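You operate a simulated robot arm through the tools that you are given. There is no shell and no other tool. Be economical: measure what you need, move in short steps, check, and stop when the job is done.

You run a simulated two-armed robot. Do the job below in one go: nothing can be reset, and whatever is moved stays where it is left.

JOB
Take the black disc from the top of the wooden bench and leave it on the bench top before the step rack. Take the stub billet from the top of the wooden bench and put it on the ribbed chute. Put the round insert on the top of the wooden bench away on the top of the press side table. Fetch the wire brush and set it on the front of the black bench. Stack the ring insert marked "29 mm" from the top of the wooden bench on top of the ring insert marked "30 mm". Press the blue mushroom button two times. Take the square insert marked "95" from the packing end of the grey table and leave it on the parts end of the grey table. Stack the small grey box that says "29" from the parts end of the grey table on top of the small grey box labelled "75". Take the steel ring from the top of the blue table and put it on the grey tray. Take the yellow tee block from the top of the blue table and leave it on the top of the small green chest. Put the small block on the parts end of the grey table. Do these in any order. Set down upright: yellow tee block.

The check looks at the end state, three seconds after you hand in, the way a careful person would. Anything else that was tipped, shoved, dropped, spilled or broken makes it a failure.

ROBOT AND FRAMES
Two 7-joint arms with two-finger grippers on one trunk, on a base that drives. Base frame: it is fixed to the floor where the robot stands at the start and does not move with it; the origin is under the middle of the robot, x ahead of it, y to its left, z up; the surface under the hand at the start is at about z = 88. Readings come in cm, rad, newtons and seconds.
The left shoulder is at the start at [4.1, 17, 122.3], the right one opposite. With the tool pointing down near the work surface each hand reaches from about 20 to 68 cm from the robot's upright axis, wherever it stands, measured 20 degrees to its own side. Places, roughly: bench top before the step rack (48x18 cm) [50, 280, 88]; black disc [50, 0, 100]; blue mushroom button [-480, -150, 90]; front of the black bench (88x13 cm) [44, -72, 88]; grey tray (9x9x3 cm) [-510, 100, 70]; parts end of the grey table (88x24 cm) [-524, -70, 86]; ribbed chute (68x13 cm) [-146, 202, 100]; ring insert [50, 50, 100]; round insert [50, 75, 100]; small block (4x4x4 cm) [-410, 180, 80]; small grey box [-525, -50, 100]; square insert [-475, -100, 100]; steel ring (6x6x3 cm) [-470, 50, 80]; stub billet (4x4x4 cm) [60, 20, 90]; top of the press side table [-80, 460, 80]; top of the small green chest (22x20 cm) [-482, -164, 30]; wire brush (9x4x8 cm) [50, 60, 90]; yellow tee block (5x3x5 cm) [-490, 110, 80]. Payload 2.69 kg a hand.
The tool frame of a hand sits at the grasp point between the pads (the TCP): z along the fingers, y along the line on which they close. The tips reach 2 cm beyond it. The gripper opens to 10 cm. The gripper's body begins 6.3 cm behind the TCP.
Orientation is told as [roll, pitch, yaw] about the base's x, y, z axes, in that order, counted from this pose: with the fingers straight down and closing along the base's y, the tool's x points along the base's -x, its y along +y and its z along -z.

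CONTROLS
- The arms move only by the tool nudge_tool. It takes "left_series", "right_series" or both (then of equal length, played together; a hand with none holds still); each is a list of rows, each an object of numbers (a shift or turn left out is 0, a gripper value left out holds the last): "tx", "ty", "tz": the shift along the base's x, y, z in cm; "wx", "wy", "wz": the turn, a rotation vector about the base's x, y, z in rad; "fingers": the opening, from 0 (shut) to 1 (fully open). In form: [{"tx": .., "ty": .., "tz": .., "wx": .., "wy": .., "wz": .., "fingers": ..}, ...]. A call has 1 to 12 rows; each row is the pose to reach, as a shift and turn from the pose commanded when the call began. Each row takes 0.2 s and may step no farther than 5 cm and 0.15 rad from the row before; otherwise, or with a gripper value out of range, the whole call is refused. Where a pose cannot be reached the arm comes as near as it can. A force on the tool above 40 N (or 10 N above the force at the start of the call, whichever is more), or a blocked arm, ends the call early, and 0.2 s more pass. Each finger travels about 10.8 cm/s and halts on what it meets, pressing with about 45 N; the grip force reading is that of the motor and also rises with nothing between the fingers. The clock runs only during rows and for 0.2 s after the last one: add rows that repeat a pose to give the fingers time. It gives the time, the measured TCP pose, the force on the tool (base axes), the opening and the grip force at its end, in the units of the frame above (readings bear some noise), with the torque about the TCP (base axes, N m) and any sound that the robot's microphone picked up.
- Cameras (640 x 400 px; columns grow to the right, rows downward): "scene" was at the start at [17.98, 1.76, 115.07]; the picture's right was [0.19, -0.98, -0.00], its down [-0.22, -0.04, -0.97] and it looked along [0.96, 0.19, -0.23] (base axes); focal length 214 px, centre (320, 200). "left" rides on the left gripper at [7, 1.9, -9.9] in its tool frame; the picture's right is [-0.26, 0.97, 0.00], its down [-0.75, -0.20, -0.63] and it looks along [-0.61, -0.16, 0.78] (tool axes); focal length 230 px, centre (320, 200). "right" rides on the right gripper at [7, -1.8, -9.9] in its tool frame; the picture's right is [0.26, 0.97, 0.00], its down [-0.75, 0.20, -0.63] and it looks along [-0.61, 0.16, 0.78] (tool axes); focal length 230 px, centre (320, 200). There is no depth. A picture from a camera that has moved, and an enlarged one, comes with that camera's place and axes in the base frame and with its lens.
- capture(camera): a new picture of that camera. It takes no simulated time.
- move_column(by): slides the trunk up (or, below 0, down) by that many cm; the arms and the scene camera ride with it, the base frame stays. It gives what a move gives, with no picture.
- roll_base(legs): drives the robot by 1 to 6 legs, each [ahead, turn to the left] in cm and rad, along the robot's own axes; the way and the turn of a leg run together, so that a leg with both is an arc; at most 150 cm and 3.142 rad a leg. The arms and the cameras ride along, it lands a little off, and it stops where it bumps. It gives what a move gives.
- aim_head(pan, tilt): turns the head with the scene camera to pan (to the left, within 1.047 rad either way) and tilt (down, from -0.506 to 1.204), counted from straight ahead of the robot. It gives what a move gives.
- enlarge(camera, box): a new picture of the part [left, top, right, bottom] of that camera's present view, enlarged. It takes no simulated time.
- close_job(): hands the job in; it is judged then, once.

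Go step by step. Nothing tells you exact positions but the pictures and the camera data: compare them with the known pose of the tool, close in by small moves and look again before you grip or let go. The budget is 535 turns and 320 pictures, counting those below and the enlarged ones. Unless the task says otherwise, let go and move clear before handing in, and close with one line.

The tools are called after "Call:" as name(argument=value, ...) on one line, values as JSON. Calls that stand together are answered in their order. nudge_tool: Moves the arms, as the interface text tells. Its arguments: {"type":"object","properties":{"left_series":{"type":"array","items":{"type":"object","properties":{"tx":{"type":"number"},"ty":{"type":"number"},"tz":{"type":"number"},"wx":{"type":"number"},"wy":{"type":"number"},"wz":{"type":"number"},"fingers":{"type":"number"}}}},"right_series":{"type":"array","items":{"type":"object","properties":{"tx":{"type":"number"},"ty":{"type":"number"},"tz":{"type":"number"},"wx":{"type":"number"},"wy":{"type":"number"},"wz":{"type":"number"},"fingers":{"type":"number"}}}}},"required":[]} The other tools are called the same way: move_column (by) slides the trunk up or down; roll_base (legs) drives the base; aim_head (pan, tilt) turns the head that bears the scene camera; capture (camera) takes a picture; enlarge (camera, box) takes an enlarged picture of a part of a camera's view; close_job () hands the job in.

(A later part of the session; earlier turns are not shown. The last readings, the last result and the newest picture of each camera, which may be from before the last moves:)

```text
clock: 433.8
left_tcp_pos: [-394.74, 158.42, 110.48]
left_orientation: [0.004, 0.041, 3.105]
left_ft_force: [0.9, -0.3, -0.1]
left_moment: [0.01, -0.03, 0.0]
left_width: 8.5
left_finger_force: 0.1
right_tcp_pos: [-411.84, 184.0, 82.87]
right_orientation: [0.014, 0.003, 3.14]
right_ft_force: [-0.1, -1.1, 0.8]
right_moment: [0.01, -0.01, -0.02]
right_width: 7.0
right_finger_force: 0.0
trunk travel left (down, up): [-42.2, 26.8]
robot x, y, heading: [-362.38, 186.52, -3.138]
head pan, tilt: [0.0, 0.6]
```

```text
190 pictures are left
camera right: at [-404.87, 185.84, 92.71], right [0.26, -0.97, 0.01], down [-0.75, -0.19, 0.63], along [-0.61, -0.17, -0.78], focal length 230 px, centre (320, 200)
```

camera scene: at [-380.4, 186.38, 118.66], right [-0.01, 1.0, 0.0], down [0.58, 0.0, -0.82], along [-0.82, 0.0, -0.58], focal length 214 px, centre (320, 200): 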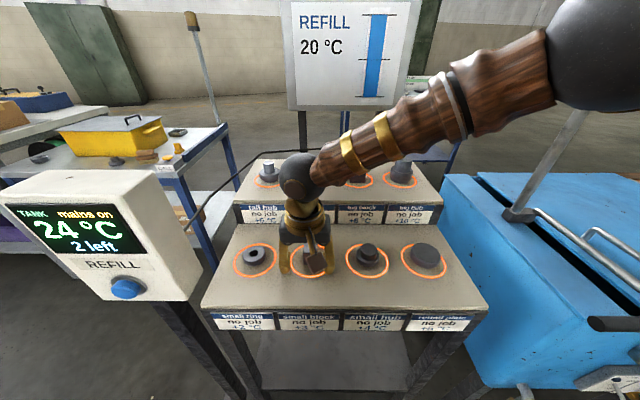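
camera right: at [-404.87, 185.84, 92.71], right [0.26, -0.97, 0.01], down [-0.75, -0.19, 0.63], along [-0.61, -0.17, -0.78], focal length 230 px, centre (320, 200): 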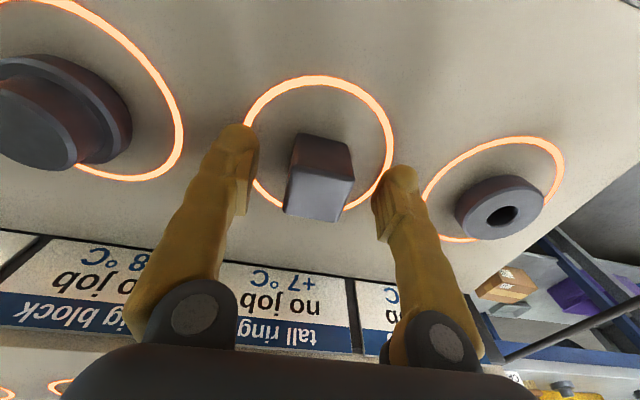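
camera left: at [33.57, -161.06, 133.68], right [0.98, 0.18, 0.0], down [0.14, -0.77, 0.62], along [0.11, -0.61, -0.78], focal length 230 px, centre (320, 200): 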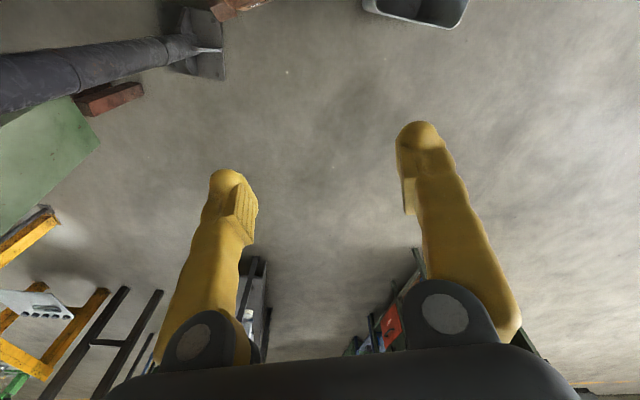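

Call:
nudge_tool(right_series=[{"fingers": 0}, {"fingers": 0}, {"fingers": 0}, {"tz": 1}, {"tz": 4}, {"tz": 8}, {"tz": 12}, {"tz": 16}, {"tz": 20}, {"tx": 3, "tz": 22}, {"tx": 7, "tz": 24}])

Call:
capture(camera="right")

```text
clock: 436.2
left_tcp_pos: [-394.65, 158.36, 110.46]
left_orientation: [0.005, 0.04, 3.105]
left_ft_force: [0.0, 0.4, 0.1]
left_moment: [0.0, 0.0, 0.01]
left_width: 8.51
left_finger_force: 0.1
right_tcp_pos: [-404.88, 184.12, 106.89]
right_orientation: [0.01, 0.002, 3.14]
right_ft_force: [0.4, 0.8, -2.9]
right_moment: [-0.01, 0.0, 0.02]
right_width: 3.01
right_finger_force: 45.2
trunk travel left (down, up): [-42.2, 26.8]
robot x, y, heading: [-362.64, 186.72, -3.137]
head pan, tilt: [0.0, 0.6]
```

```text
189 pictures are left
camera right: at [-397.8, 185.89, 116.83], right [0.26, -0.97, 0.01], down [-0.75, -0.19, 0.63], along [-0.61, -0.17, -0.78], focal length 230 px, centre (320, 200)
```

right: 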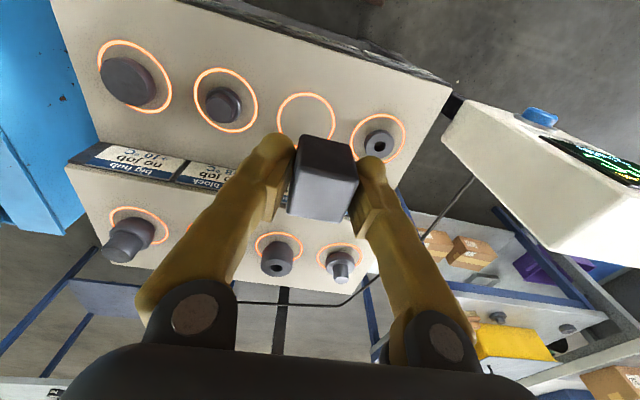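

Call:
roll_base(legs=[[-14, 0], [0, 1.57], [90, 0], [0, -1.57]])

Call:
capture(camera="scene")

```text
clock: 449.7
left_tcp_pos: [-382.04, 68.79, 110.48]
left_orientation: [0.007, 0.042, 3.088]
left_ft_force: [-0.7, 0.0, 0.3]
left_moment: [0.03, 0.03, -0.02]
left_width: 8.48
left_finger_force: 0.1
right_tcp_pos: [-391.7, 94.67, 106.86]
right_orientation: [0.012, 0.002, 3.123]
right_ft_force: [0.0, -0.1, -2.4]
right_moment: [0.02, 0.01, -0.01]
right_width: 3.04
right_finger_force: 45.3
trunk travel left (down, up): [-42.2, 26.8]
robot x, y, heading: [-349.38, 95.52, 3.132]
head pan, tilt: [0.0, 0.6]
```

```text
188 pictures are left
camera scene: at [-367.28, 95.52, 108.7], right [0.01, 1.0, 0.0], down [0.58, -0.01, -0.82], along [-0.82, 0.01, -0.58], focal length 214 px, centre (320, 200)
```

scene: 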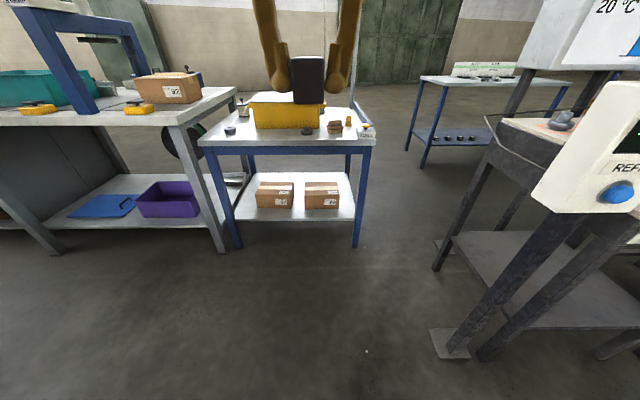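

Call:
nudge_tool(left_series=[{"tx": -0.7, "tz": 0.5}, {"tx": -2, "tz": 1, "wy": 0.02}, {"tx": -4, "tz": 2, "wy": 0.03}, {"tx": -6, "tz": 2, "wy": 0.03}])

Call:
roll_base(legs=[[46, 0]])

Call:
capture(camera="scene")

Call:
capture(camera="left")

```text
clock: 450.1
left_tcp_pos: [-379.09, 68.49, 110.52]
left_orientation: [0.002, 0.044, 3.096]
left_ft_force: [0.0, -0.8, 0.0]
left_moment: [0.08, 0.04, 0.01]
left_width: 8.5
left_finger_force: 0.0
right_tcp_pos: [-388.13, 95.16, 108.21]
right_orientation: [0.009, -0.035, 3.125]
right_ft_force: [0.1, -0.5, -3.5]
right_moment: [0.09, 0.03, -0.02]
right_width: 3.03
right_finger_force: 44.8
trunk travel left (down, up): [-42.2, 26.8]
robot x, y, heading: [-350.01, 95.24, 3.13]
head pan, tilt: [0.0, 0.6]
stopped in row 1 (left hand): the arm was blocked; the commanded pose is now the measured one
```

```text
clock: 452.8
left_tcp_pos: [-423.96, 69.62, 110.0]
left_orientation: [0.009, 0.075, 3.093]
left_ft_force: [0.2, -0.6, 0.6]
left_moment: [0.03, -0.04, -0.01]
left_width: 8.48
left_finger_force: 0.0
right_tcp_pos: [-434.14, 95.86, 108.1]
right_orientation: [0.01, -0.03, 3.121]
right_ft_force: [-0.6, 1.0, -2.1]
right_moment: [-0.02, 0.01, -0.04]
right_width: 3.0
right_finger_force: 45.1
trunk travel left (down, up): [-42.2, 26.8]
robot x, y, heading: [-395.04, 95.98, 3.126]
head pan, tilt: [0.0, 0.6]
```

```text
187 pictures are left
camera scene: at [-413.02, 96.12, 108.69], right [0.01, 1.0, 0.0], down [0.58, -0.01, -0.81], along [-0.81, 0.01, -0.58], focal length 214 px, centre (320, 200)
```

scene: 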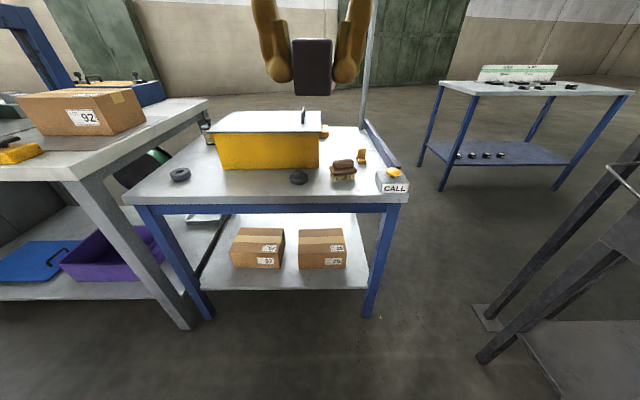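

```text
186 pictures are left
camera left: at [-417.74, 67.55, 120.54], right [-0.31, -0.95, -0.01], down [-0.78, 0.24, 0.57], along [-0.54, 0.18, -0.82], focal length 230 px, centre (320, 200)
```

left: 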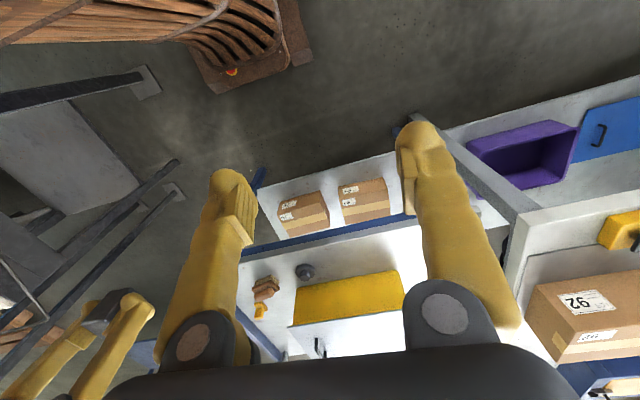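

Call:
enlarge(camera="scene", box=[120, 90, 420, 278])

```text
2.13 times, centred on (270, 184) of scene
camera zoom: at [-413.02, 96.12, 108.69], right [0.01, 1.0, 0.0], down [0.58, -0.01, -0.81], along [-0.81, 0.01, -0.58], focal length 456 px, centre (426, 234)
```

zoom: 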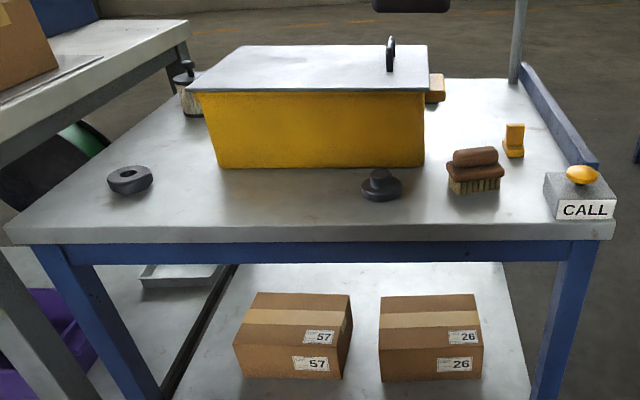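

Call:
move_column(by=22)

Call:
enlarge(camera="scene", box=[160, 60, 480, 260])

```text
clock: 455.1
left_tcp_pos: [-421.64, 69.76, 130.86]
left_orientation: [-0.004, 0.131, 3.093]
left_ft_force: [-0.5, -0.8, 0.1]
left_moment: [-0.02, -0.03, 0.01]
left_width: 8.53
left_finger_force: 0.1
right_tcp_pos: [-432.43, 95.95, 130.83]
right_orientation: [0.011, -0.047, 3.121]
right_ft_force: [0.1, 0.7, -2.7]
right_moment: [0.01, -0.01, -0.02]
right_width: 3.0
right_finger_force: 45.0
trunk travel left (down, up): [-64.2, 4.8]
robot x, y, heading: [-394.86, 95.58, 3.126]
head pan, tilt: [0.0, 0.6]
```

```text
2.00 times, centred on (320, 160) of scene
camera zoom: at [-413.34, 96.13, 130.68], right [0.01, 1.0, 0.0], down [0.58, -0.01, -0.82], along [-0.81, 0.01, -0.58], focal length 429 px, centre (320, 280)
```

zoom: 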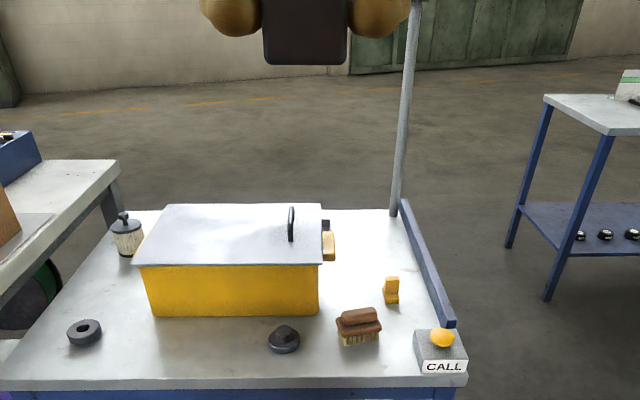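

Call:
nudge_tool(right_series=[{"tx": -0.7, "ty": 0.7, "tz": -0.5}, {"tx": -3, "ty": 4, "tz": -1, "wy": -0.02, "wz": 0.1}, {"tx": -6, "ty": 8, "tz": -2, "wy": -0.047, "wz": 0.2}, {"tx": -9, "ty": 12, "tz": -3, "wy": -0.047, "wz": 0.3}, {"tx": -12, "ty": 16, "tz": -4, "wy": -0.047, "wz": 0.4}, {"tx": -15, "ty": 20, "tz": -4, "wy": -0.047, "wz": 0.4}, {"tx": -17, "ty": 24, "tz": -4, "wy": -0.047, "wz": 0.4}, {"tx": -17, "ty": 24, "tz": -4, "wy": -0.047, "wz": 0.4}])

Call:
capture(camera="right")

```text
refused: row 3 steps farther than a row can; nothing moved
```

```text
183 pictures are left
camera right: at [-424.9, 97.52, 140.29], right [0.24, -0.97, 0.0], down [-0.72, -0.18, 0.67], along [-0.65, -0.16, -0.75], focal length 230 px, centre (320, 200)
```

right: 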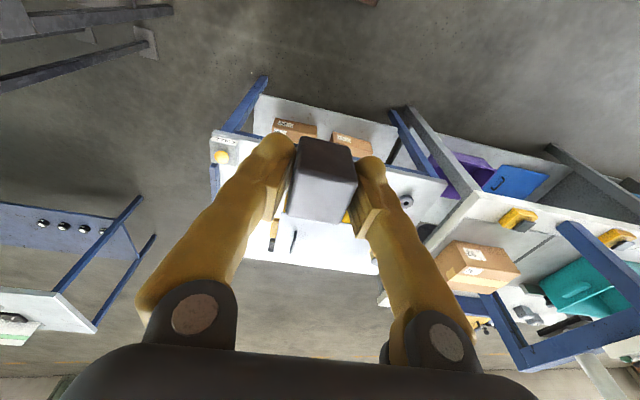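

Call:
enlarge(camera="right", box=[200, 130, 440, 280])

```text
2.67 times, centred on (320, 205) of right
camera zoom: at [-424.9, 97.52, 140.29], right [0.24, -0.97, 0.0], down [-0.72, -0.18, 0.67], along [-0.65, -0.16, -0.75], focal length 614 px, centre (320, 187)
```

zoom: 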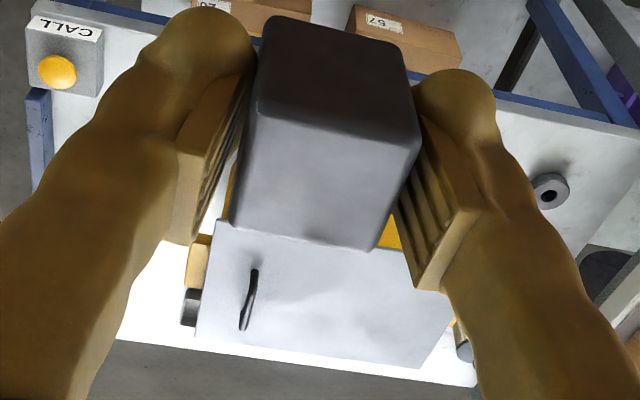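

Call:
nudge_tool(right_series=[{"tx": -0.7, "ty": 0.7, "tz": -0.5}, {"tx": -2.5, "ty": 3.5, "tz": -1, "wy": -0.02, "wz": 0.1}, {"tx": -4.5, "ty": 7, "tz": -2, "wy": -0.047, "wz": 0.2}, {"tx": -7, "ty": 10.5, "tz": -3, "wy": -0.047, "wz": 0.3}, {"tx": -9.5, "ty": 14, "tz": -3, "wy": -0.047, "wz": 0.4}, {"tx": -12, "ty": 18, "tz": -3, "wy": -0.047, "wz": 0.5}, {"tx": -14, "ty": 22, "tz": -3, "wy": -0.047, "wz": 0.6}, {"tx": -16, "ty": 26, "tz": -3, "wy": -0.047, "wz": 0.6}, {"tx": -18, "ty": 28, "tz": -3, "wy": -0.047, "wz": 0.6}, {"tx": -18, "ty": 28, "tz": -3, "wy": -0.047, "wz": 0.6}])

Call:
capture(camera="right")

```text
clock: 457.4
left_tcp_pos: [-421.57, 69.71, 130.8]
left_orientation: [-0.003, 0.131, 3.092]
left_ft_force: [-1.0, 0.3, 0.2]
left_moment: [-0.05, 0.01, -0.02]
left_width: 8.5
left_finger_force: 0.2
right_tcp_pos: [-447.87, 121.05, 127.6]
right_orientation: [0.026, -0.002, -2.568]
right_ft_force: [-0.5, 0.7, -2.8]
right_moment: [0.05, 0.04, -0.01]
right_width: 3.03
right_finger_force: 45.1
right hand out of reach, approached as far as the arm can: row 8, 9, 10
trunk travel left (down, up): [-64.2, 4.8]
robot x, y, heading: [-395.14, 95.77, 3.127]
head pan, tilt: [0.0, 0.6]
```

```text
181 pictures are left
camera right: at [-443.11, 126.47, 137.53], right [0.74, -0.67, 0.02], down [-0.53, -0.56, 0.64], along [-0.41, -0.48, -0.77], focal length 230 px, centre (320, 200)
```

right: 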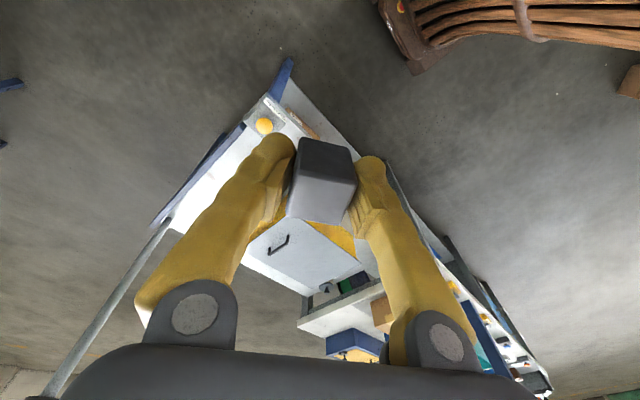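

Call:
enlarge(camera="right", box=[200, 190, 360, 290])

```text
4.00 times, centred on (280, 240) of right
camera zoom: at [-443.11, 126.47, 137.53], right [0.74, -0.67, 0.02], down [-0.53, -0.56, 0.64], along [-0.41, -0.48, -0.77], focal length 920 px, centre (480, 40)
```

zoom: 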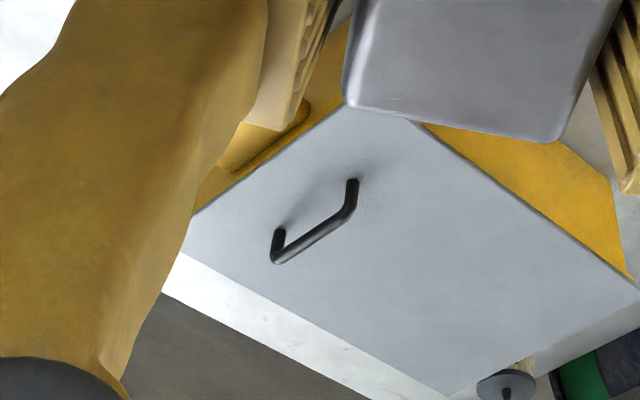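

Call:
nudge_tool(right_series=[{"tz": -0.7, "wz": -0.1}, {"tz": -3, "wz": -0.24}, {"tz": -6, "wz": -0.38}, {"tz": -9, "wz": -0.5}, {"tz": -12, "wz": -0.6}, {"tz": -15, "wz": -0.6}, {"tz": -15, "wz": -0.6}])

Call:
enlarge(camera="right", box=[240, 180, 440, 305])

```text
clock: 458.9
left_tcp_pos: [-421.53, 69.65, 130.72]
left_orientation: [-0.007, 0.129, 3.094]
left_ft_force: [-0.6, -0.1, 0.4]
left_moment: [-0.06, -0.01, -0.01]
left_width: 8.51
left_finger_force: 0.1
right_tcp_pos: [-447.71, 120.87, 112.83]
right_orientation: [0.023, -0.004, 3.122]
right_ft_force: [0.3, -0.4, -2.1]
right_moment: [0.01, -0.01, 0.0]
right_width: 3.05
right_finger_force: 44.7
trunk travel left (down, up): [-64.2, 4.8]
robot x, y, heading: [-394.94, 95.9, 3.13]
head pan, tilt: [0.0, 0.6]
```

```text
3.20 times, centred on (340, 242) of right
camera zoom: at [-440.74, 122.75, 122.6], right [0.24, -0.97, 0.02], down [-0.75, -0.17, 0.64], along [-0.62, -0.17, -0.77], focal length 736 px, centre (256, 64)
```

zoom: 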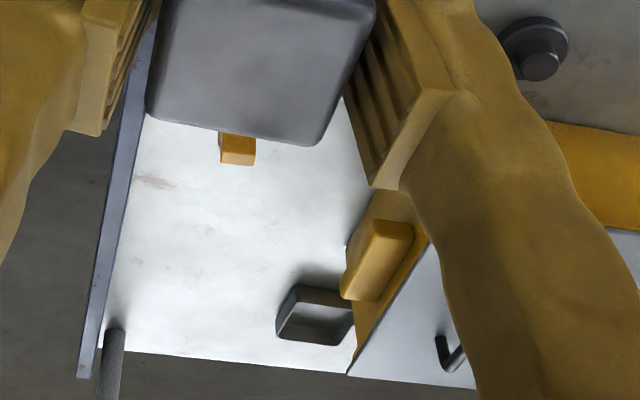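

Call:
aim_head(pan=0.9, tilt=0.35)

Call:
capture(camera="scene")

```text
clock: 460.1
left_tcp_pos: [-421.51, 69.66, 130.71]
left_orientation: [-0.003, 0.132, 3.092]
left_ft_force: [0.1, 0.0, 0.2]
left_moment: [-0.02, 0.0, -0.04]
left_width: 8.52
left_finger_force: 0.1
right_tcp_pos: [-447.77, 120.98, 112.77]
right_orientation: [0.024, -0.003, 3.121]
right_ft_force: [-0.2, 0.4, -1.9]
right_moment: [-0.04, 0.0, 0.01]
right_width: 3.01
right_finger_force: 45.0
trunk travel left (down, up): [-64.2, 4.8]
robot x, y, heading: [-395.14, 95.82, 3.127]
head pan, tilt: [0.901, 0.351]
```

```text
178 pictures are left
camera scene: at [-410.44, 88.81, 133.02], right [-0.77, 0.63, -0.01], down [0.23, 0.27, -0.94], along [-0.59, -0.73, -0.35], focal length 214 px, centre (320, 200)
```

scene: 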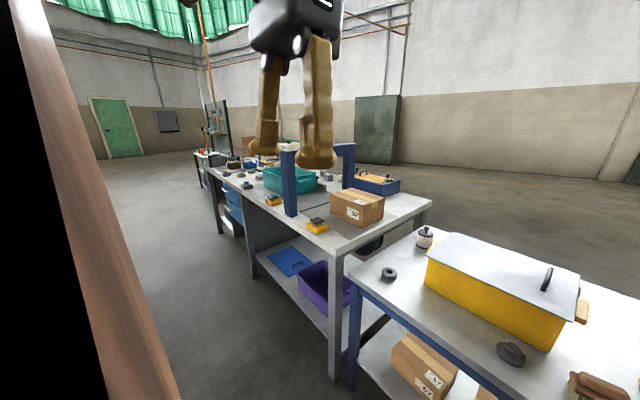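

Call:
enlarge(camera="scene", box=[180, 80, 440, 240])

```text
2.46 times, centred on (310, 160) of scene
camera zoom: at [-410.44, 88.81, 133.02], right [-0.77, 0.63, -0.01], down [0.23, 0.27, -0.94], along [-0.59, -0.73, -0.35], focal length 528 px, centre (345, 298)
```

zoom: 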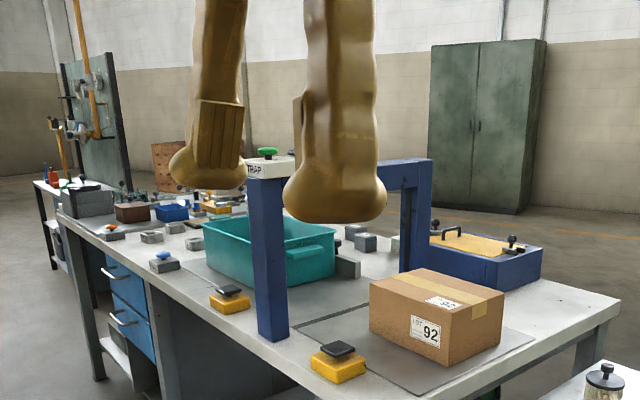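

Call:
nudge_tool(right_series=[{"tx": 1, "ty": -1}, {"tx": 3, "ty": -4}, {"tx": 6, "ty": -7}, {"tx": 9, "ty": -10}, {"tx": 12, "ty": -12}], left_series=[{"tx": -0.5, "tz": -0.5}, {"tx": -2, "tz": -2, "wy": 0.04}, {"tx": -4, "tz": -5, "wy": 0.09}, {"tx": -7, "tz": -8, "wy": 0.13}, {"tx": -10, "tz": -10, "wy": 0.13}])

```text
clock: 461.4
left_tcp_pos: [-432.34, 69.64, 122.43]
left_orientation: [0.017, -0.072, 3.093]
left_ft_force: [0.8, -0.5, 0.0]
left_moment: [-0.01, 0.02, -0.01]
left_width: 8.49
left_finger_force: 0.0
left hand out of reach, approached as far as the arm can: row 1
right_tcp_pos: [-435.78, 108.86, 112.74]
right_orientation: [0.023, -0.004, 3.12]
right_ft_force: [0.1, -1.1, -3.1]
right_moment: [0.05, 0.01, 0.01]
right_width: 3.02
right_finger_force: 45.1
trunk travel left (down, up): [-64.2, 4.8]
robot x, y, heading: [-394.87, 95.86, 3.129]
head pan, tilt: [0.901, 0.351]
```

Call:
roll_base(legs=[[-14, 0], [0, 1.57], [30, 0], [0, -1.57]])

Call:
move_column(by=-14)

```text
clock: 472.2
left_tcp_pos: [-417.66, 38.43, 122.39]
left_orientation: [0.016, -0.074, 3.119]
left_ft_force: [0.5, -0.1, -0.1]
left_moment: [0.01, 0.04, -0.02]
left_width: 8.47
left_finger_force: 0.0
right_tcp_pos: [-422.37, 77.65, 112.73]
right_orientation: [0.025, -0.003, -3.134]
right_ft_force: [-0.4, 0.4, -3.1]
right_moment: [-0.02, -0.01, 0.02]
right_width: 3.02
right_finger_force: 44.9
trunk travel left (down, up): [-64.2, 4.8]
robot x, y, heading: [-381.27, 64.47, -3.127]
head pan, tilt: [0.901, 0.351]
```

```text
clock: 473.8
left_tcp_pos: [-415.79, 38.47, 109.09]
left_orientation: [0.018, -0.09, 3.119]
left_ft_force: [-0.8, -0.6, 0.0]
left_moment: [-0.02, 0.03, -0.02]
left_width: 8.47
left_finger_force: 0.0
right_tcp_pos: [-420.59, 77.71, 99.54]
right_orientation: [0.025, -0.02, -3.134]
right_ft_force: [0.3, 0.3, -2.8]
right_moment: [-0.02, 0.0, -0.03]
right_width: 3.03
right_finger_force: 45.5
trunk travel left (down, up): [-50.2, 18.8]
robot x, y, heading: [-380.87, 64.93, -3.13]
head pan, tilt: [0.901, 0.351]
```

Call:
nudge_tool(left_series=[{"ty": 1, "tx": -0.5}, {"ty": 4, "tx": -2, "wy": 0.04}, {"ty": 7, "tx": -4, "wy": 0.09}, {"ty": 10, "tx": -6, "wy": 0.09}], right_series=[{"tz": 1}, {"tz": 4}, {"tz": 8, "ty": 2}, {"tz": 10, "ty": 5}])

Call:
roll_base(legs=[[26, 0]])

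Call:
aim_head(pan=0.0, tilt=0.65)

Call:
capture(camera="scene")

Call:
capture(camera="left")

```text
clock: 474.8
left_tcp_pos: [-421.75, 48.7, 109.01]
left_orientation: [0.021, -0.18, 3.119]
left_ft_force: [0.0, -0.1, -0.8]
left_moment: [-0.05, 0.02, 0.02]
left_width: 8.51
left_finger_force: 0.0
right_tcp_pos: [-420.58, 82.88, 109.5]
right_orientation: [0.028, -0.021, -3.133]
right_ft_force: [0.1, 0.8, -2.4]
right_moment: [-0.02, -0.03, -0.03]
right_width: 3.01
right_finger_force: 45.1
trunk travel left (down, up): [-50.2, 18.8]
robot x, y, heading: [-381.29, 64.83, -3.13]
head pan, tilt: [0.901, 0.351]
```

```text
clock: 476.7
left_tcp_pos: [-447.85, 48.17, 109.03]
left_orientation: [0.018, -0.177, 3.117]
left_ft_force: [-0.2, 0.3, 0.5]
left_moment: [0.0, -0.05, -0.02]
left_width: 8.5
left_finger_force: 0.1
right_tcp_pos: [-446.67, 82.29, 109.42]
right_orientation: [0.026, -0.016, -3.135]
right_ft_force: [-1.2, -0.1, -3.1]
right_moment: [-0.01, -0.04, 0.03]
right_width: 3.04
right_finger_force: 44.9
trunk travel left (down, up): [-50.2, 18.8]
robot x, y, heading: [-407.17, 64.58, -3.131]
head pan, tilt: [0.901, 0.351]
```

```text
clock: 477.9
left_tcp_pos: [-446.08, 48.13, 109.73]
left_orientation: [0.021, -0.196, 3.117]
left_ft_force: [0.0, -0.4, 0.9]
left_moment: [0.02, 0.02, 0.0]
left_width: 8.51
left_finger_force: 0.1
right_tcp_pos: [-444.93, 82.4, 109.97]
right_orientation: [0.026, -0.037, -3.134]
right_ft_force: [1.1, -0.5, -3.2]
right_moment: [0.04, 0.03, 0.03]
right_width: 3.01
right_finger_force: 45.1
trunk travel left (down, up): [-50.2, 18.8]
robot x, y, heading: [-407.38, 64.47, -3.132]
head pan, tilt: [0.0, 0.649]
```

```text
176 pictures are left
camera scene: at [-425.05, 64.11, 116.29], right [-0.01, 1.0, 0.0], down [0.62, 0.01, -0.79], along [-0.79, -0.01, -0.62], focal length 214 px, centre (320, 200)
```

scene: 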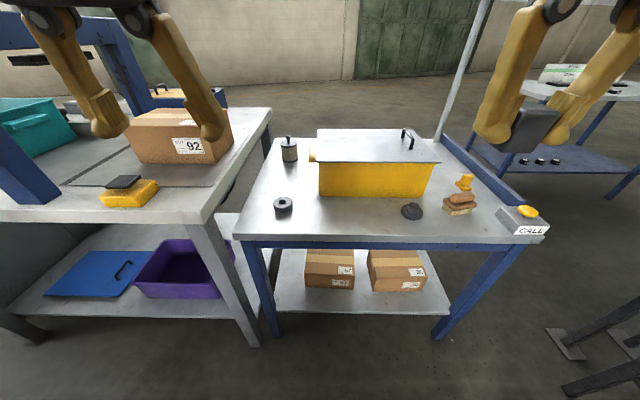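

```text
175 pictures are left
camera left: at [-437.1, 46.19, 118.15], right [-0.27, -0.96, 0.07], down [-0.61, 0.23, 0.76], along [-0.74, 0.16, -0.65], focal length 230 px, centre (320, 200)
```

left: 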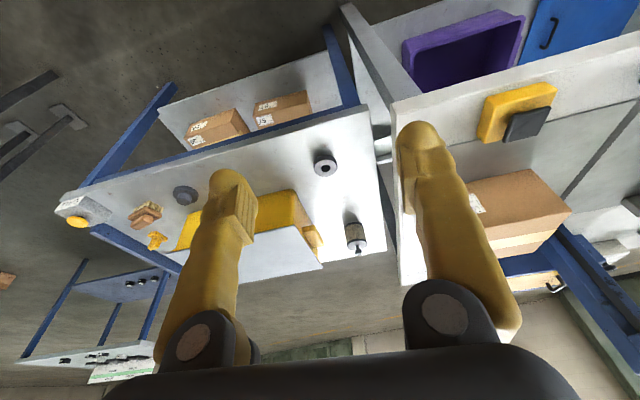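

Call:
nudge_tool(left_series=[{"tx": -0.7, "ty": 0.5, "wy": -0.05}, {"tx": -3, "ty": 2, "wy": -0.12}, {"tx": -7, "ty": 4, "tz": -1, "wy": -0.196}, {"tx": -11, "ty": 5, "tz": -3, "wy": -0.196}, {"tx": -15, "ty": 6, "tz": -5, "wy": -0.196}, {"tx": -19, "ty": 6, "tz": -8, "wy": -0.196}, {"tx": -21, "ty": 6, "tz": -12, "wy": -0.196}, {"tx": -21, "ty": 6, "tz": -14, "wy": -0.196}, {"tx": -21, "ty": 6, "tz": -14, "wy": -0.196}])

Call:
capture(camera="left")

```text
clock: 479.5
left_tcp_pos: [-465.7, 54.51, 99.51]
left_orientation: [0.021, -0.024, 3.119]
left_ft_force: [1.0, 0.9, 0.2]
left_moment: [-0.02, 0.11, -0.01]
left_width: 8.52
left_finger_force: 0.0
right_tcp_pos: [-442.82, 82.58, 110.82]
right_orientation: [0.026, -0.056, -3.133]
right_ft_force: [1.0, 0.3, -4.4]
right_moment: [-0.03, 0.06, 0.01]
right_width: 3.01
right_finger_force: 45.0
trunk travel left (down, up): [-50.2, 18.8]
robot x, y, heading: [-407.21, 64.44, -3.13]
head pan, tilt: [0.0, 0.649]
stopped in row 8 (left hand): the arm was blocked; the commanded pose is now the measured one
```

```text
174 pictures are left
camera left: at [-458.35, 52.62, 109.41], right [-0.28, -0.96, 0.03], down [-0.73, 0.23, 0.64], along [-0.62, 0.16, -0.76], focal length 230 px, centre (320, 200)
```

left: 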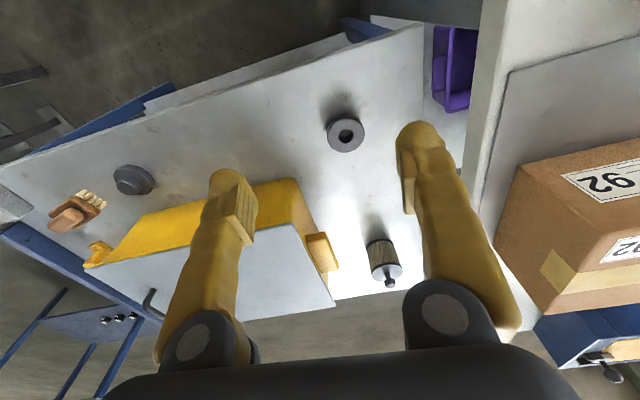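

Call:
nudge_tool(left_series=[{"tx": 0.7, "tz": 0.7}, {"tx": 2.5, "tz": 3}, {"tx": 5, "tz": 6}, {"tx": 8, "tz": 9, "wy": -0.024}, {"tx": 10, "tz": 12, "wy": -0.024}], right_series=[{"tx": -0.5}, {"tx": -1.5, "wy": -0.03}, {"tx": -3, "wy": -0.056}, {"tx": -3, "wy": -0.056, "ty": 2}, {"tx": -3, "wy": -0.056, "ty": 4}])

```text
clock: 479.9
left_tcp_pos: [-464.01, 54.41, 100.87]
left_orientation: [0.021, -0.043, 3.12]
left_ft_force: [0.7, -0.5, 0.0]
left_moment: [-0.05, 0.05, -0.01]
left_width: 8.51
left_finger_force: 0.0
right_tcp_pos: [-441.39, 82.52, 111.21]
right_orientation: [0.027, -0.072, -3.133]
right_ft_force: [0.4, -0.4, -2.8]
right_moment: [0.01, 0.0, 0.02]
right_width: 3.03
right_finger_force: 45.0
trunk travel left (down, up): [-50.2, 18.8]
robot x, y, heading: [-407.05, 64.45, -3.129]
head pan, tilt: [0.0, 0.649]
stopped in row 1 (left hand): the arm was blocked; the commanded pose is now the measured one
```

Call:
nudge_tool(left_series=[{"tx": 0.5, "tz": 0.5}, {"tx": 2, "tz": 2}, {"tx": 4, "tz": 5}, {"tx": 7, "tz": 8, "wy": -0.02}, {"tx": 9, "tz": 11, "wy": -0.04}])

```text
clock: 481.1
left_tcp_pos: [-455.08, 54.27, 111.69]
left_orientation: [0.019, 0.003, 3.116]
left_ft_force: [0.4, 0.4, -0.1]
left_moment: [0.04, 0.01, 0.01]
left_width: 8.49
left_finger_force: 0.0
right_tcp_pos: [-441.61, 82.56, 111.14]
right_orientation: [0.026, -0.07, -3.133]
right_ft_force: [0.1, 0.6, -3.5]
right_moment: [0.01, -0.02, -0.01]
right_width: 2.99
right_finger_force: 45.2
trunk travel left (down, up): [-50.2, 18.8]
robot x, y, heading: [-407.17, 64.62, -3.126]
head pan, tilt: [0.0, 0.649]
```

Call:
roll_base(legs=[[0, -0.3]])

Call:
move_column(by=-10)

```text
clock: 482.5
left_tcp_pos: [-455.84, 69.12, 111.61]
left_orientation: [0.019, 0.004, 2.814]
left_ft_force: [-0.1, -0.4, -0.8]
left_moment: [0.0, -0.02, -0.02]
left_width: 8.49
left_finger_force: 0.2
right_tcp_pos: [-434.59, 91.95, 111.18]
right_orientation: [0.027, -0.072, 2.846]
right_ft_force: [0.0, 1.0, -2.6]
right_moment: [-0.05, 0.0, -0.01]
right_width: 3.02
right_finger_force: 45.0
trunk travel left (down, up): [-50.2, 18.8]
robot x, y, heading: [-407.53, 63.99, 2.854]
head pan, tilt: [0.0, 0.649]
```

```text
clock: 483.8
left_tcp_pos: [-454.31, 68.6, 102.35]
left_orientation: [0.022, -0.011, 2.815]
left_ft_force: [0.8, 0.4, 0.7]
left_moment: [0.01, 0.01, 0.01]
left_width: 8.5
left_finger_force: 0.0
right_tcp_pos: [-433.07, 91.57, 101.67]
right_orientation: [0.026, -0.085, 2.846]
right_ft_force: [-0.4, -0.5, -2.9]
right_moment: [0.02, -0.02, 0.02]
right_width: 3.02
right_finger_force: 45.1
trunk travel left (down, up): [-40.2, 28.8]
robot x, y, heading: [-407.29, 64.13, 2.851]
head pan, tilt: [0.0, 0.649]
```

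Call:
nudge_tool(left_series=[{"tx": -0.5, "ty": -1}, {"tx": -2, "ty": -4}, {"tx": -4, "ty": -8}, {"tx": -6, "ty": -12}, {"tx": -9, "ty": -15.3}, {"tx": -12, "ty": -15.3, "tz": -2}, {"tx": -14.2, "ty": -15.3, "tz": -4}, {"tx": -14.2, "ty": -15.3, "tz": -6}, {"tx": -14.2, "ty": -15.3, "tz": -6}])

Call:
capture(camera="left")

```text
clock: 485.8
left_tcp_pos: [-468.56, 53.26, 96.26]
left_orientation: [0.019, -0.015, 2.816]
left_ft_force: [0.7, 0.6, -0.2]
left_moment: [-0.02, -0.02, 0.01]
left_width: 8.52
left_finger_force: 0.0
right_tcp_pos: [-432.99, 91.47, 101.7]
right_orientation: [0.027, -0.086, 2.848]
right_ft_force: [-0.9, -0.6, -2.6]
right_moment: [0.02, 0.01, 0.01]
right_width: 3.04
right_finger_force: 44.9
trunk travel left (down, up): [-40.2, 28.8]
robot x, y, heading: [-407.39, 64.46, 2.852]
head pan, tilt: [0.0, 0.649]
```

```text
173 pictures are left
camera left: at [-462.11, 49.41, 106.17], right [-0.55, -0.83, 0.02], down [-0.63, 0.44, 0.64], along [-0.54, 0.34, -0.77], focal length 230 px, centre (320, 200)
```

left: 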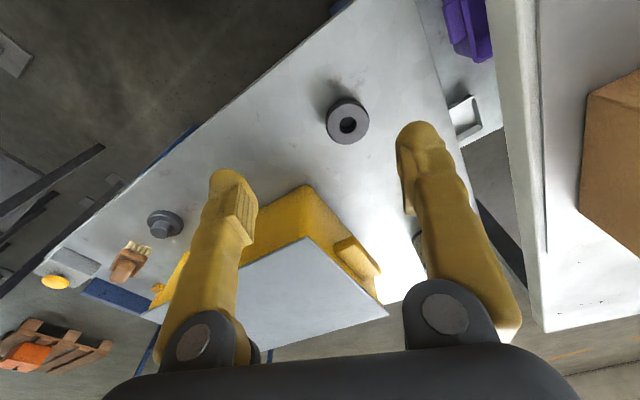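

Call:
nudge_tool(left_series=[{"tx": -1, "ty": -0.5, "tz": -1}, {"tx": -3, "ty": -1.5, "tz": -4}, {"tx": -3, "ty": -1.5, "tz": -8, "wy": -0.015}, {"tx": -3, "ty": -1.5, "tz": -11, "wy": -0.015}, {"tx": -3, "ty": -1.5, "tz": -13, "wy": -0.015}, {"tx": -3, "ty": -1.5, "tz": -13.3, "wy": -0.015}])

Call:
capture(camera="left")

```text
clock: 487.2
left_tcp_pos: [-471.55, 51.78, 82.92]
left_orientation: [0.013, 0.0, 2.815]
left_ft_force: [-0.1, 0.3, 0.1]
left_moment: [-0.01, -0.01, -0.03]
left_width: 8.5
left_finger_force: 0.0
right_tcp_pos: [-432.97, 91.53, 101.65]
right_orientation: [0.027, -0.085, 2.848]
right_ft_force: [0.3, 0.3, -3.3]
right_moment: [0.0, -0.02, -0.01]
right_width: 3.02
right_finger_force: 44.8
trunk travel left (down, up): [-40.2, 28.8]
robot x, y, heading: [-407.11, 64.17, 2.852]
head pan, tilt: [0.0, 0.649]
```

```text
172 pictures are left
camera left: at [-465.34, 47.91, 92.99], right [-0.55, -0.83, 0.01], down [-0.64, 0.44, 0.63], along [-0.53, 0.34, -0.78], focal length 230 px, centre (320, 200)
```

left: 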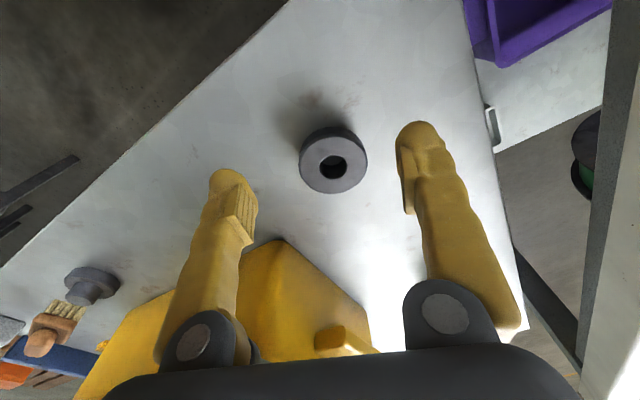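

Call:
nudge_tool(left_series=[{"ty": -0.8}, {"ty": -0.8, "fingers": 0}, {"ty": -0.8, "fingers": 0}, {"ty": -0.8, "fingers": 0}])

Call:
capture(camera="left")

```text
clock: 488.2
left_tcp_pos: [-471.61, 50.94, 82.89]
left_orientation: [0.013, 0.002, 2.816]
left_ft_force: [-0.3, -0.2, 0.2]
left_moment: [-0.01, 0.0, 0.0]
left_width: 0.0
left_finger_force: 28.4
right_tcp_pos: [-432.9, 91.47, 101.84]
right_orientation: [0.024, -0.087, 2.847]
right_ft_force: [0.5, -0.1, -3.0]
right_moment: [0.01, 0.01, 0.0]
right_width: 3.01
right_finger_force: 44.8
trunk travel left (down, up): [-40.2, 28.8]
robot x, y, heading: [-407.04, 63.93, 2.852]
head pan, tilt: [0.0, 0.649]
```

```text
171 pictures are left
camera left: at [-465.36, 47.12, 93.03], right [-0.55, -0.83, 0.01], down [-0.64, 0.44, 0.63], along [-0.53, 0.34, -0.78], focal length 230 px, centre (320, 200)
```

left: 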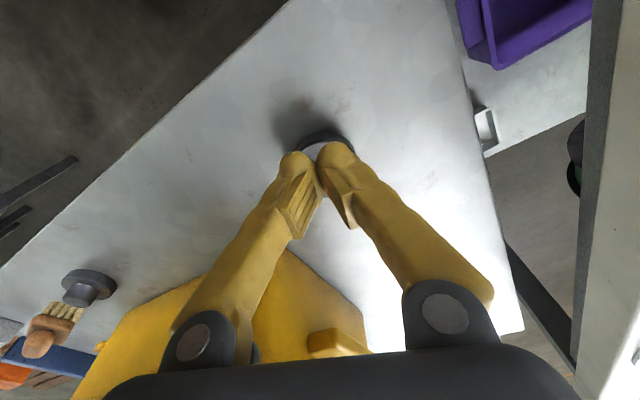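

Call:
nudge_tool(left_series=[{"fingers": 0.85}, {"fingers": 0.85, "tz": 1}, {"fingers": 0.85, "tz": 4}, {"fingers": 0.85, "tz": 8}, {"fingers": 0.85, "tz": 12}, {"fingers": 0.85, "tz": 16, "tx": 2}, {"fingers": 0.85, "tz": 20, "tx": 5}])

Call:
enlarge(camera="scene", box=[200, 100, 560, 325])

```text
clock: 489.8
left_tcp_pos: [-466.31, 51.0, 103.24]
left_orientation: [0.016, 0.002, 2.815]
left_ft_force: [0.3, -0.3, 0.7]
left_moment: [0.0, 0.02, -0.01]
left_width: 8.51
left_finger_force: 0.1
right_tcp_pos: [-432.91, 91.46, 101.75]
right_orientation: [0.025, -0.087, 2.847]
right_ft_force: [0.4, -0.2, -3.6]
right_moment: [0.03, 0.01, 0.01]
right_width: 3.01
right_finger_force: 44.9
trunk travel left (down, up): [-40.2, 28.8]
robot x, y, heading: [-407.61, 64.29, 2.853]
head pan, tilt: [0.0, 0.649]
```

```text
1.78 times, centred on (380, 212) of scene
camera zoom: at [-424.14, 69.26, 106.29], right [0.29, 0.96, 0.0], down [0.59, -0.18, -0.79], along [-0.75, 0.22, -0.62], focal length 381 px, centre (213, 178)
```

zoom: 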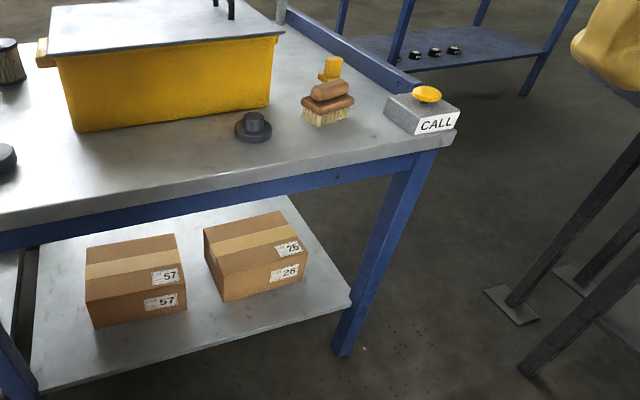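

Call:
roll_base(legs=[[14, 0]])

Call:
nudge_tool(right_series=[{"tx": -0.5, "tz": 0.7}, {"tx": -2, "tz": 3, "wy": -0.03}, {"tx": -4, "tz": 6, "wy": -0.07}, {"tx": -4, "tz": 10, "wy": -0.085}, {"tx": -4, "tz": 13, "wy": -0.085}], left_series=[{"tz": 0.7}, {"tz": 2, "tx": 1}, {"tz": 3, "tx": 3}, {"tz": 4, "tx": 5}, {"tz": 4, "tx": 6}])

```text
clock: 491.1
left_tcp_pos: [-479.99, 55.21, 102.98]
left_orientation: [0.014, 0.005, 2.814]
left_ft_force: [-0.5, 0.8, -0.3]
left_moment: [-0.02, -0.04, -0.01]
left_width: 8.5
left_finger_force: 0.2
right_tcp_pos: [-446.45, 95.63, 101.73]
right_orientation: [0.027, -0.084, 2.844]
right_ft_force: [0.0, -1.1, -3.5]
right_moment: [-0.03, -0.04, 0.03]
right_width: 3.01
right_finger_force: 44.7
trunk travel left (down, up): [-40.2, 28.8]
robot x, y, heading: [-420.56, 68.33, 2.851]
head pan, tilt: [0.0, 0.649]
```

```text
clock: 492.3
left_tcp_pos: [-472.28, 54.69, 107.79]
left_orientation: [0.013, -0.014, 2.814]
left_ft_force: [0.6, -0.2, 0.4]
left_moment: [-0.02, -0.02, 0.01]
left_width: 8.51
left_finger_force: 0.0
right_tcp_pos: [-448.73, 94.99, 115.37]
right_orientation: [-0.001, -0.02, 2.848]
right_ft_force: [1.0, 0.0, -3.3]
right_moment: [0.01, -0.06, 0.06]
right_width: 3.0
right_finger_force: 45.1
trunk travel left (down, up): [-40.2, 28.8]
robot x, y, heading: [-420.54, 68.15, 2.848]
head pan, tilt: [0.0, 0.649]
```

Now lower the trunk so the left arm can reach the lower table.

Call:
move_column(by=-14)

Call:
capture(camera="left")

```text
clock: 494.0
left_tcp_pos: [-472.25, 54.56, 93.89]
left_orientation: [0.015, -0.016, 2.815]
left_ft_force: [1.1, 0.5, -0.3]
left_moment: [-0.02, -0.02, -0.03]
left_width: 8.5
left_finger_force: 0.1
right_tcp_pos: [-448.76, 95.02, 101.33]
right_orientation: [0.002, -0.02, 2.846]
right_ft_force: [-0.2, -0.1, -3.1]
right_moment: [0.04, -0.03, 0.04]
right_width: 3.02
right_finger_force: 44.8
trunk travel left (down, up): [-26.2, 42.8]
robot x, y, heading: [-420.63, 68.11, 2.848]
head pan, tilt: [0.0, 0.649]
```

```text
169 pictures are left
camera left: at [-465.89, 50.7, 103.76], right [-0.55, -0.83, 0.02], down [-0.63, 0.44, 0.64], along [-0.54, 0.34, -0.77], focal length 230 px, centre (320, 200)
```

left: 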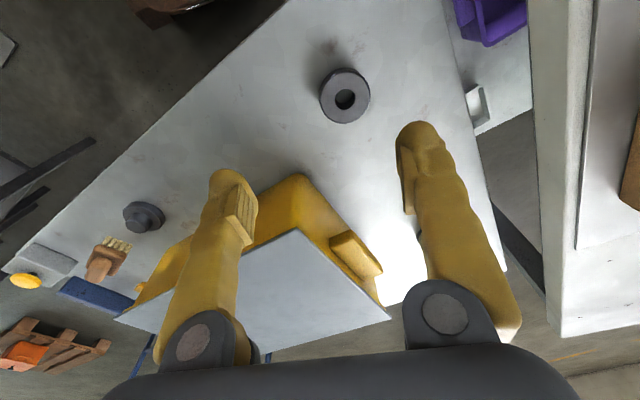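

Call:
nudge_tool(left_series=[{"tx": -1, "ty": -1, "tz": -1}, {"tx": -2.7, "ty": -2.2, "tz": -4}, {"tx": -2.7, "ty": -2.2, "tz": -8}, {"tx": -2.7, "ty": -2.2, "tz": -12}, {"tx": -2.7, "ty": -2.2, "tz": -16}, {"tx": -2.7, "ty": -2.2, "tz": -18}, {"tx": -2.7, "ty": -2.2, "tz": -18}])

Call:
capture(camera="left")

```text
clock: 495.6
left_tcp_pos: [-474.81, 52.39, 75.98]
left_orientation: [0.015, -0.014, 2.813]
left_ft_force: [2.1, -1.7, 3.6]
left_moment: [0.19, -0.14, -0.17]
left_width: 8.49
left_finger_force: 0.1
right_tcp_pos: [-448.8, 95.13, 101.25]
right_orientation: [0.0, -0.022, 2.846]
right_ft_force: [-0.6, 0.0, -2.7]
right_moment: [0.04, 0.01, 0.0]
right_width: 3.02
right_finger_force: 45.5
trunk travel left (down, up): [-26.2, 42.8]
robot x, y, heading: [-421.27, 68.28, 2.855]
head pan, tilt: [0.0, 0.649]
```

```text
168 pictures are left
camera left: at [-468.5, 48.52, 85.79], right [-0.55, -0.83, 0.02], down [-0.63, 0.44, 0.64], along [-0.54, 0.34, -0.77], focal length 230 px, centre (320, 200)
```

left: 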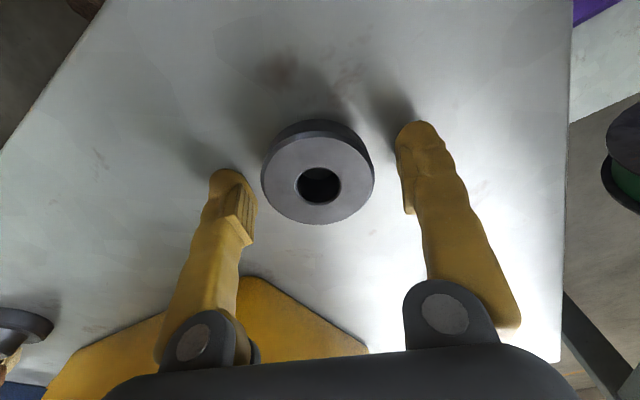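

Call:
nudge_tool(left_series=[{"tz": -0.1}, {"tz": -0.1, "fingers": 0}, {"tz": -0.1, "fingers": 0}, {"tz": -0.1, "fingers": 0}])

```text
clock: 496.6
left_tcp_pos: [-475.0, 52.57, 76.01]
left_orientation: [0.018, -0.022, 2.814]
left_ft_force: [-2.1, 6.1, 30.0]
left_moment: [0.41, -0.44, 0.06]
left_width: 5.3
left_finger_force: 44.7
right_tcp_pos: [-448.65, 95.27, 101.23]
right_orientation: [0.002, -0.023, 2.848]
right_ft_force: [1.2, -0.2, -3.2]
right_moment: [0.0, 0.0, 0.0]
right_width: 3.03
right_finger_force: 45.4
trunk travel left (down, up): [-26.2, 42.8]
robot x, y, heading: [-420.65, 68.36, 2.855]
head pan, tilt: [0.0, 0.649]
```

Call:
nudge_tool(left_series=[{"tz": 0.5}, {"tz": 3}, {"tz": 7}, {"tz": 11}, {"tz": 15}, {"tz": 19}, {"tx": 2, "ty": -1, "tz": 23}, {"tx": 5, "ty": -2, "tz": 25}])

Call:
capture(camera="left")

```text
clock: 498.4
left_tcp_pos: [-469.81, 50.23, 100.89]
left_orientation: [0.014, -0.016, 2.813]
left_ft_force: [0.1, 0.3, -3.8]
left_moment: [-0.01, 0.03, 0.0]
left_width: 5.35
left_finger_force: 45.4
right_tcp_pos: [-448.68, 95.09, 101.31]
right_orientation: [0.0, -0.021, 2.848]
right_ft_force: [0.1, -0.3, -3.7]
right_moment: [-0.02, -0.02, -0.02]
right_width: 3.01
right_finger_force: 45.3
trunk travel left (down, up): [-26.2, 42.8]
robot x, y, heading: [-420.45, 68.38, 2.85]
head pan, tilt: [0.0, 0.649]
```

```text
167 pictures are left
camera left: at [-463.5, 46.36, 110.73], right [-0.55, -0.83, 0.02], down [-0.63, 0.44, 0.64], along [-0.54, 0.34, -0.77], focal length 230 px, centre (320, 200)
```

left: 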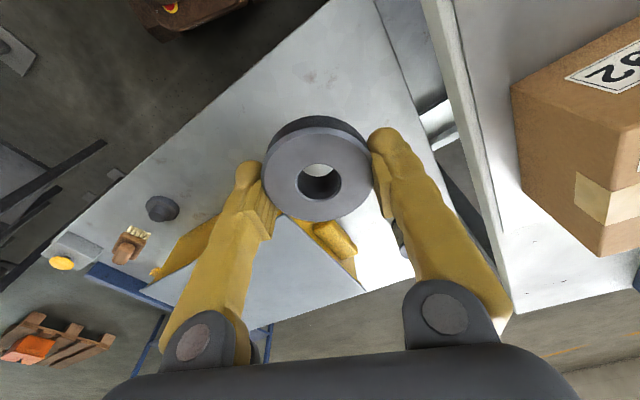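

Call:
roll_base(legs=[[-25, 0], [0, 1.86], [60, 0]])

Call:
aim_head(pan=-0.35, tilt=0.35)

Call:
capture(camera="scene")

```text
clock: 507.8
left_tcp_pos: [-365.21, -41.11, 100.71]
left_orientation: [0.015, -0.014, -1.605]
left_ft_force: [-0.3, -0.4, -4.0]
left_moment: [-0.03, 0.01, 0.0]
left_width: 5.3
left_finger_force: 44.7
right_tcp_pos: [-414.1, -33.89, 101.11]
right_orientation: [-0.001, -0.021, -1.571]
right_ft_force: [0.6, 0.5, -3.5]
right_moment: [0.05, -0.01, 0.03]
right_width: 3.02
right_finger_force: 45.0
trunk travel left (down, up): [-26.2, 42.8]
robot x, y, heading: [-396.53, 1.23, -1.566]
head pan, tilt: [0.0, 0.649]
```

```text
clock: 508.6
left_tcp_pos: [-365.32, -39.52, 101.31]
left_orientation: [0.015, -0.031, -1.602]
left_ft_force: [-0.5, -0.4, -2.9]
left_moment: [0.03, 0.02, 0.03]
left_width: 5.28
left_finger_force: 44.5
right_tcp_pos: [-414.28, -32.3, 101.74]
right_orientation: [-0.002, -0.035, -1.573]
right_ft_force: [0.5, -0.5, -3.7]
right_moment: [0.0, -0.03, -0.04]
right_width: 3.02
right_finger_force: 45.0
trunk travel left (down, up): [-26.2, 42.8]
robot x, y, heading: [-396.88, 0.8, -1.565]
head pan, tilt: [-0.351, 0.351]
```

```text
166 pictures are left
camera scene: at [-399.72, -16.64, 94.95], right [-0.94, 0.34, 0.01], down [0.12, 0.34, -0.93], along [-0.32, -0.88, -0.36], focal length 214 px, centre (320, 200)
```

scene: 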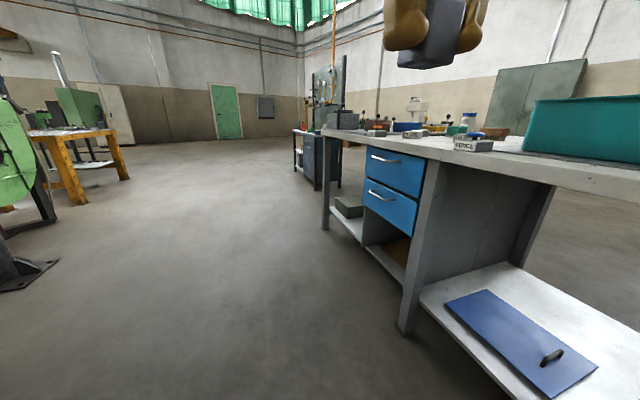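

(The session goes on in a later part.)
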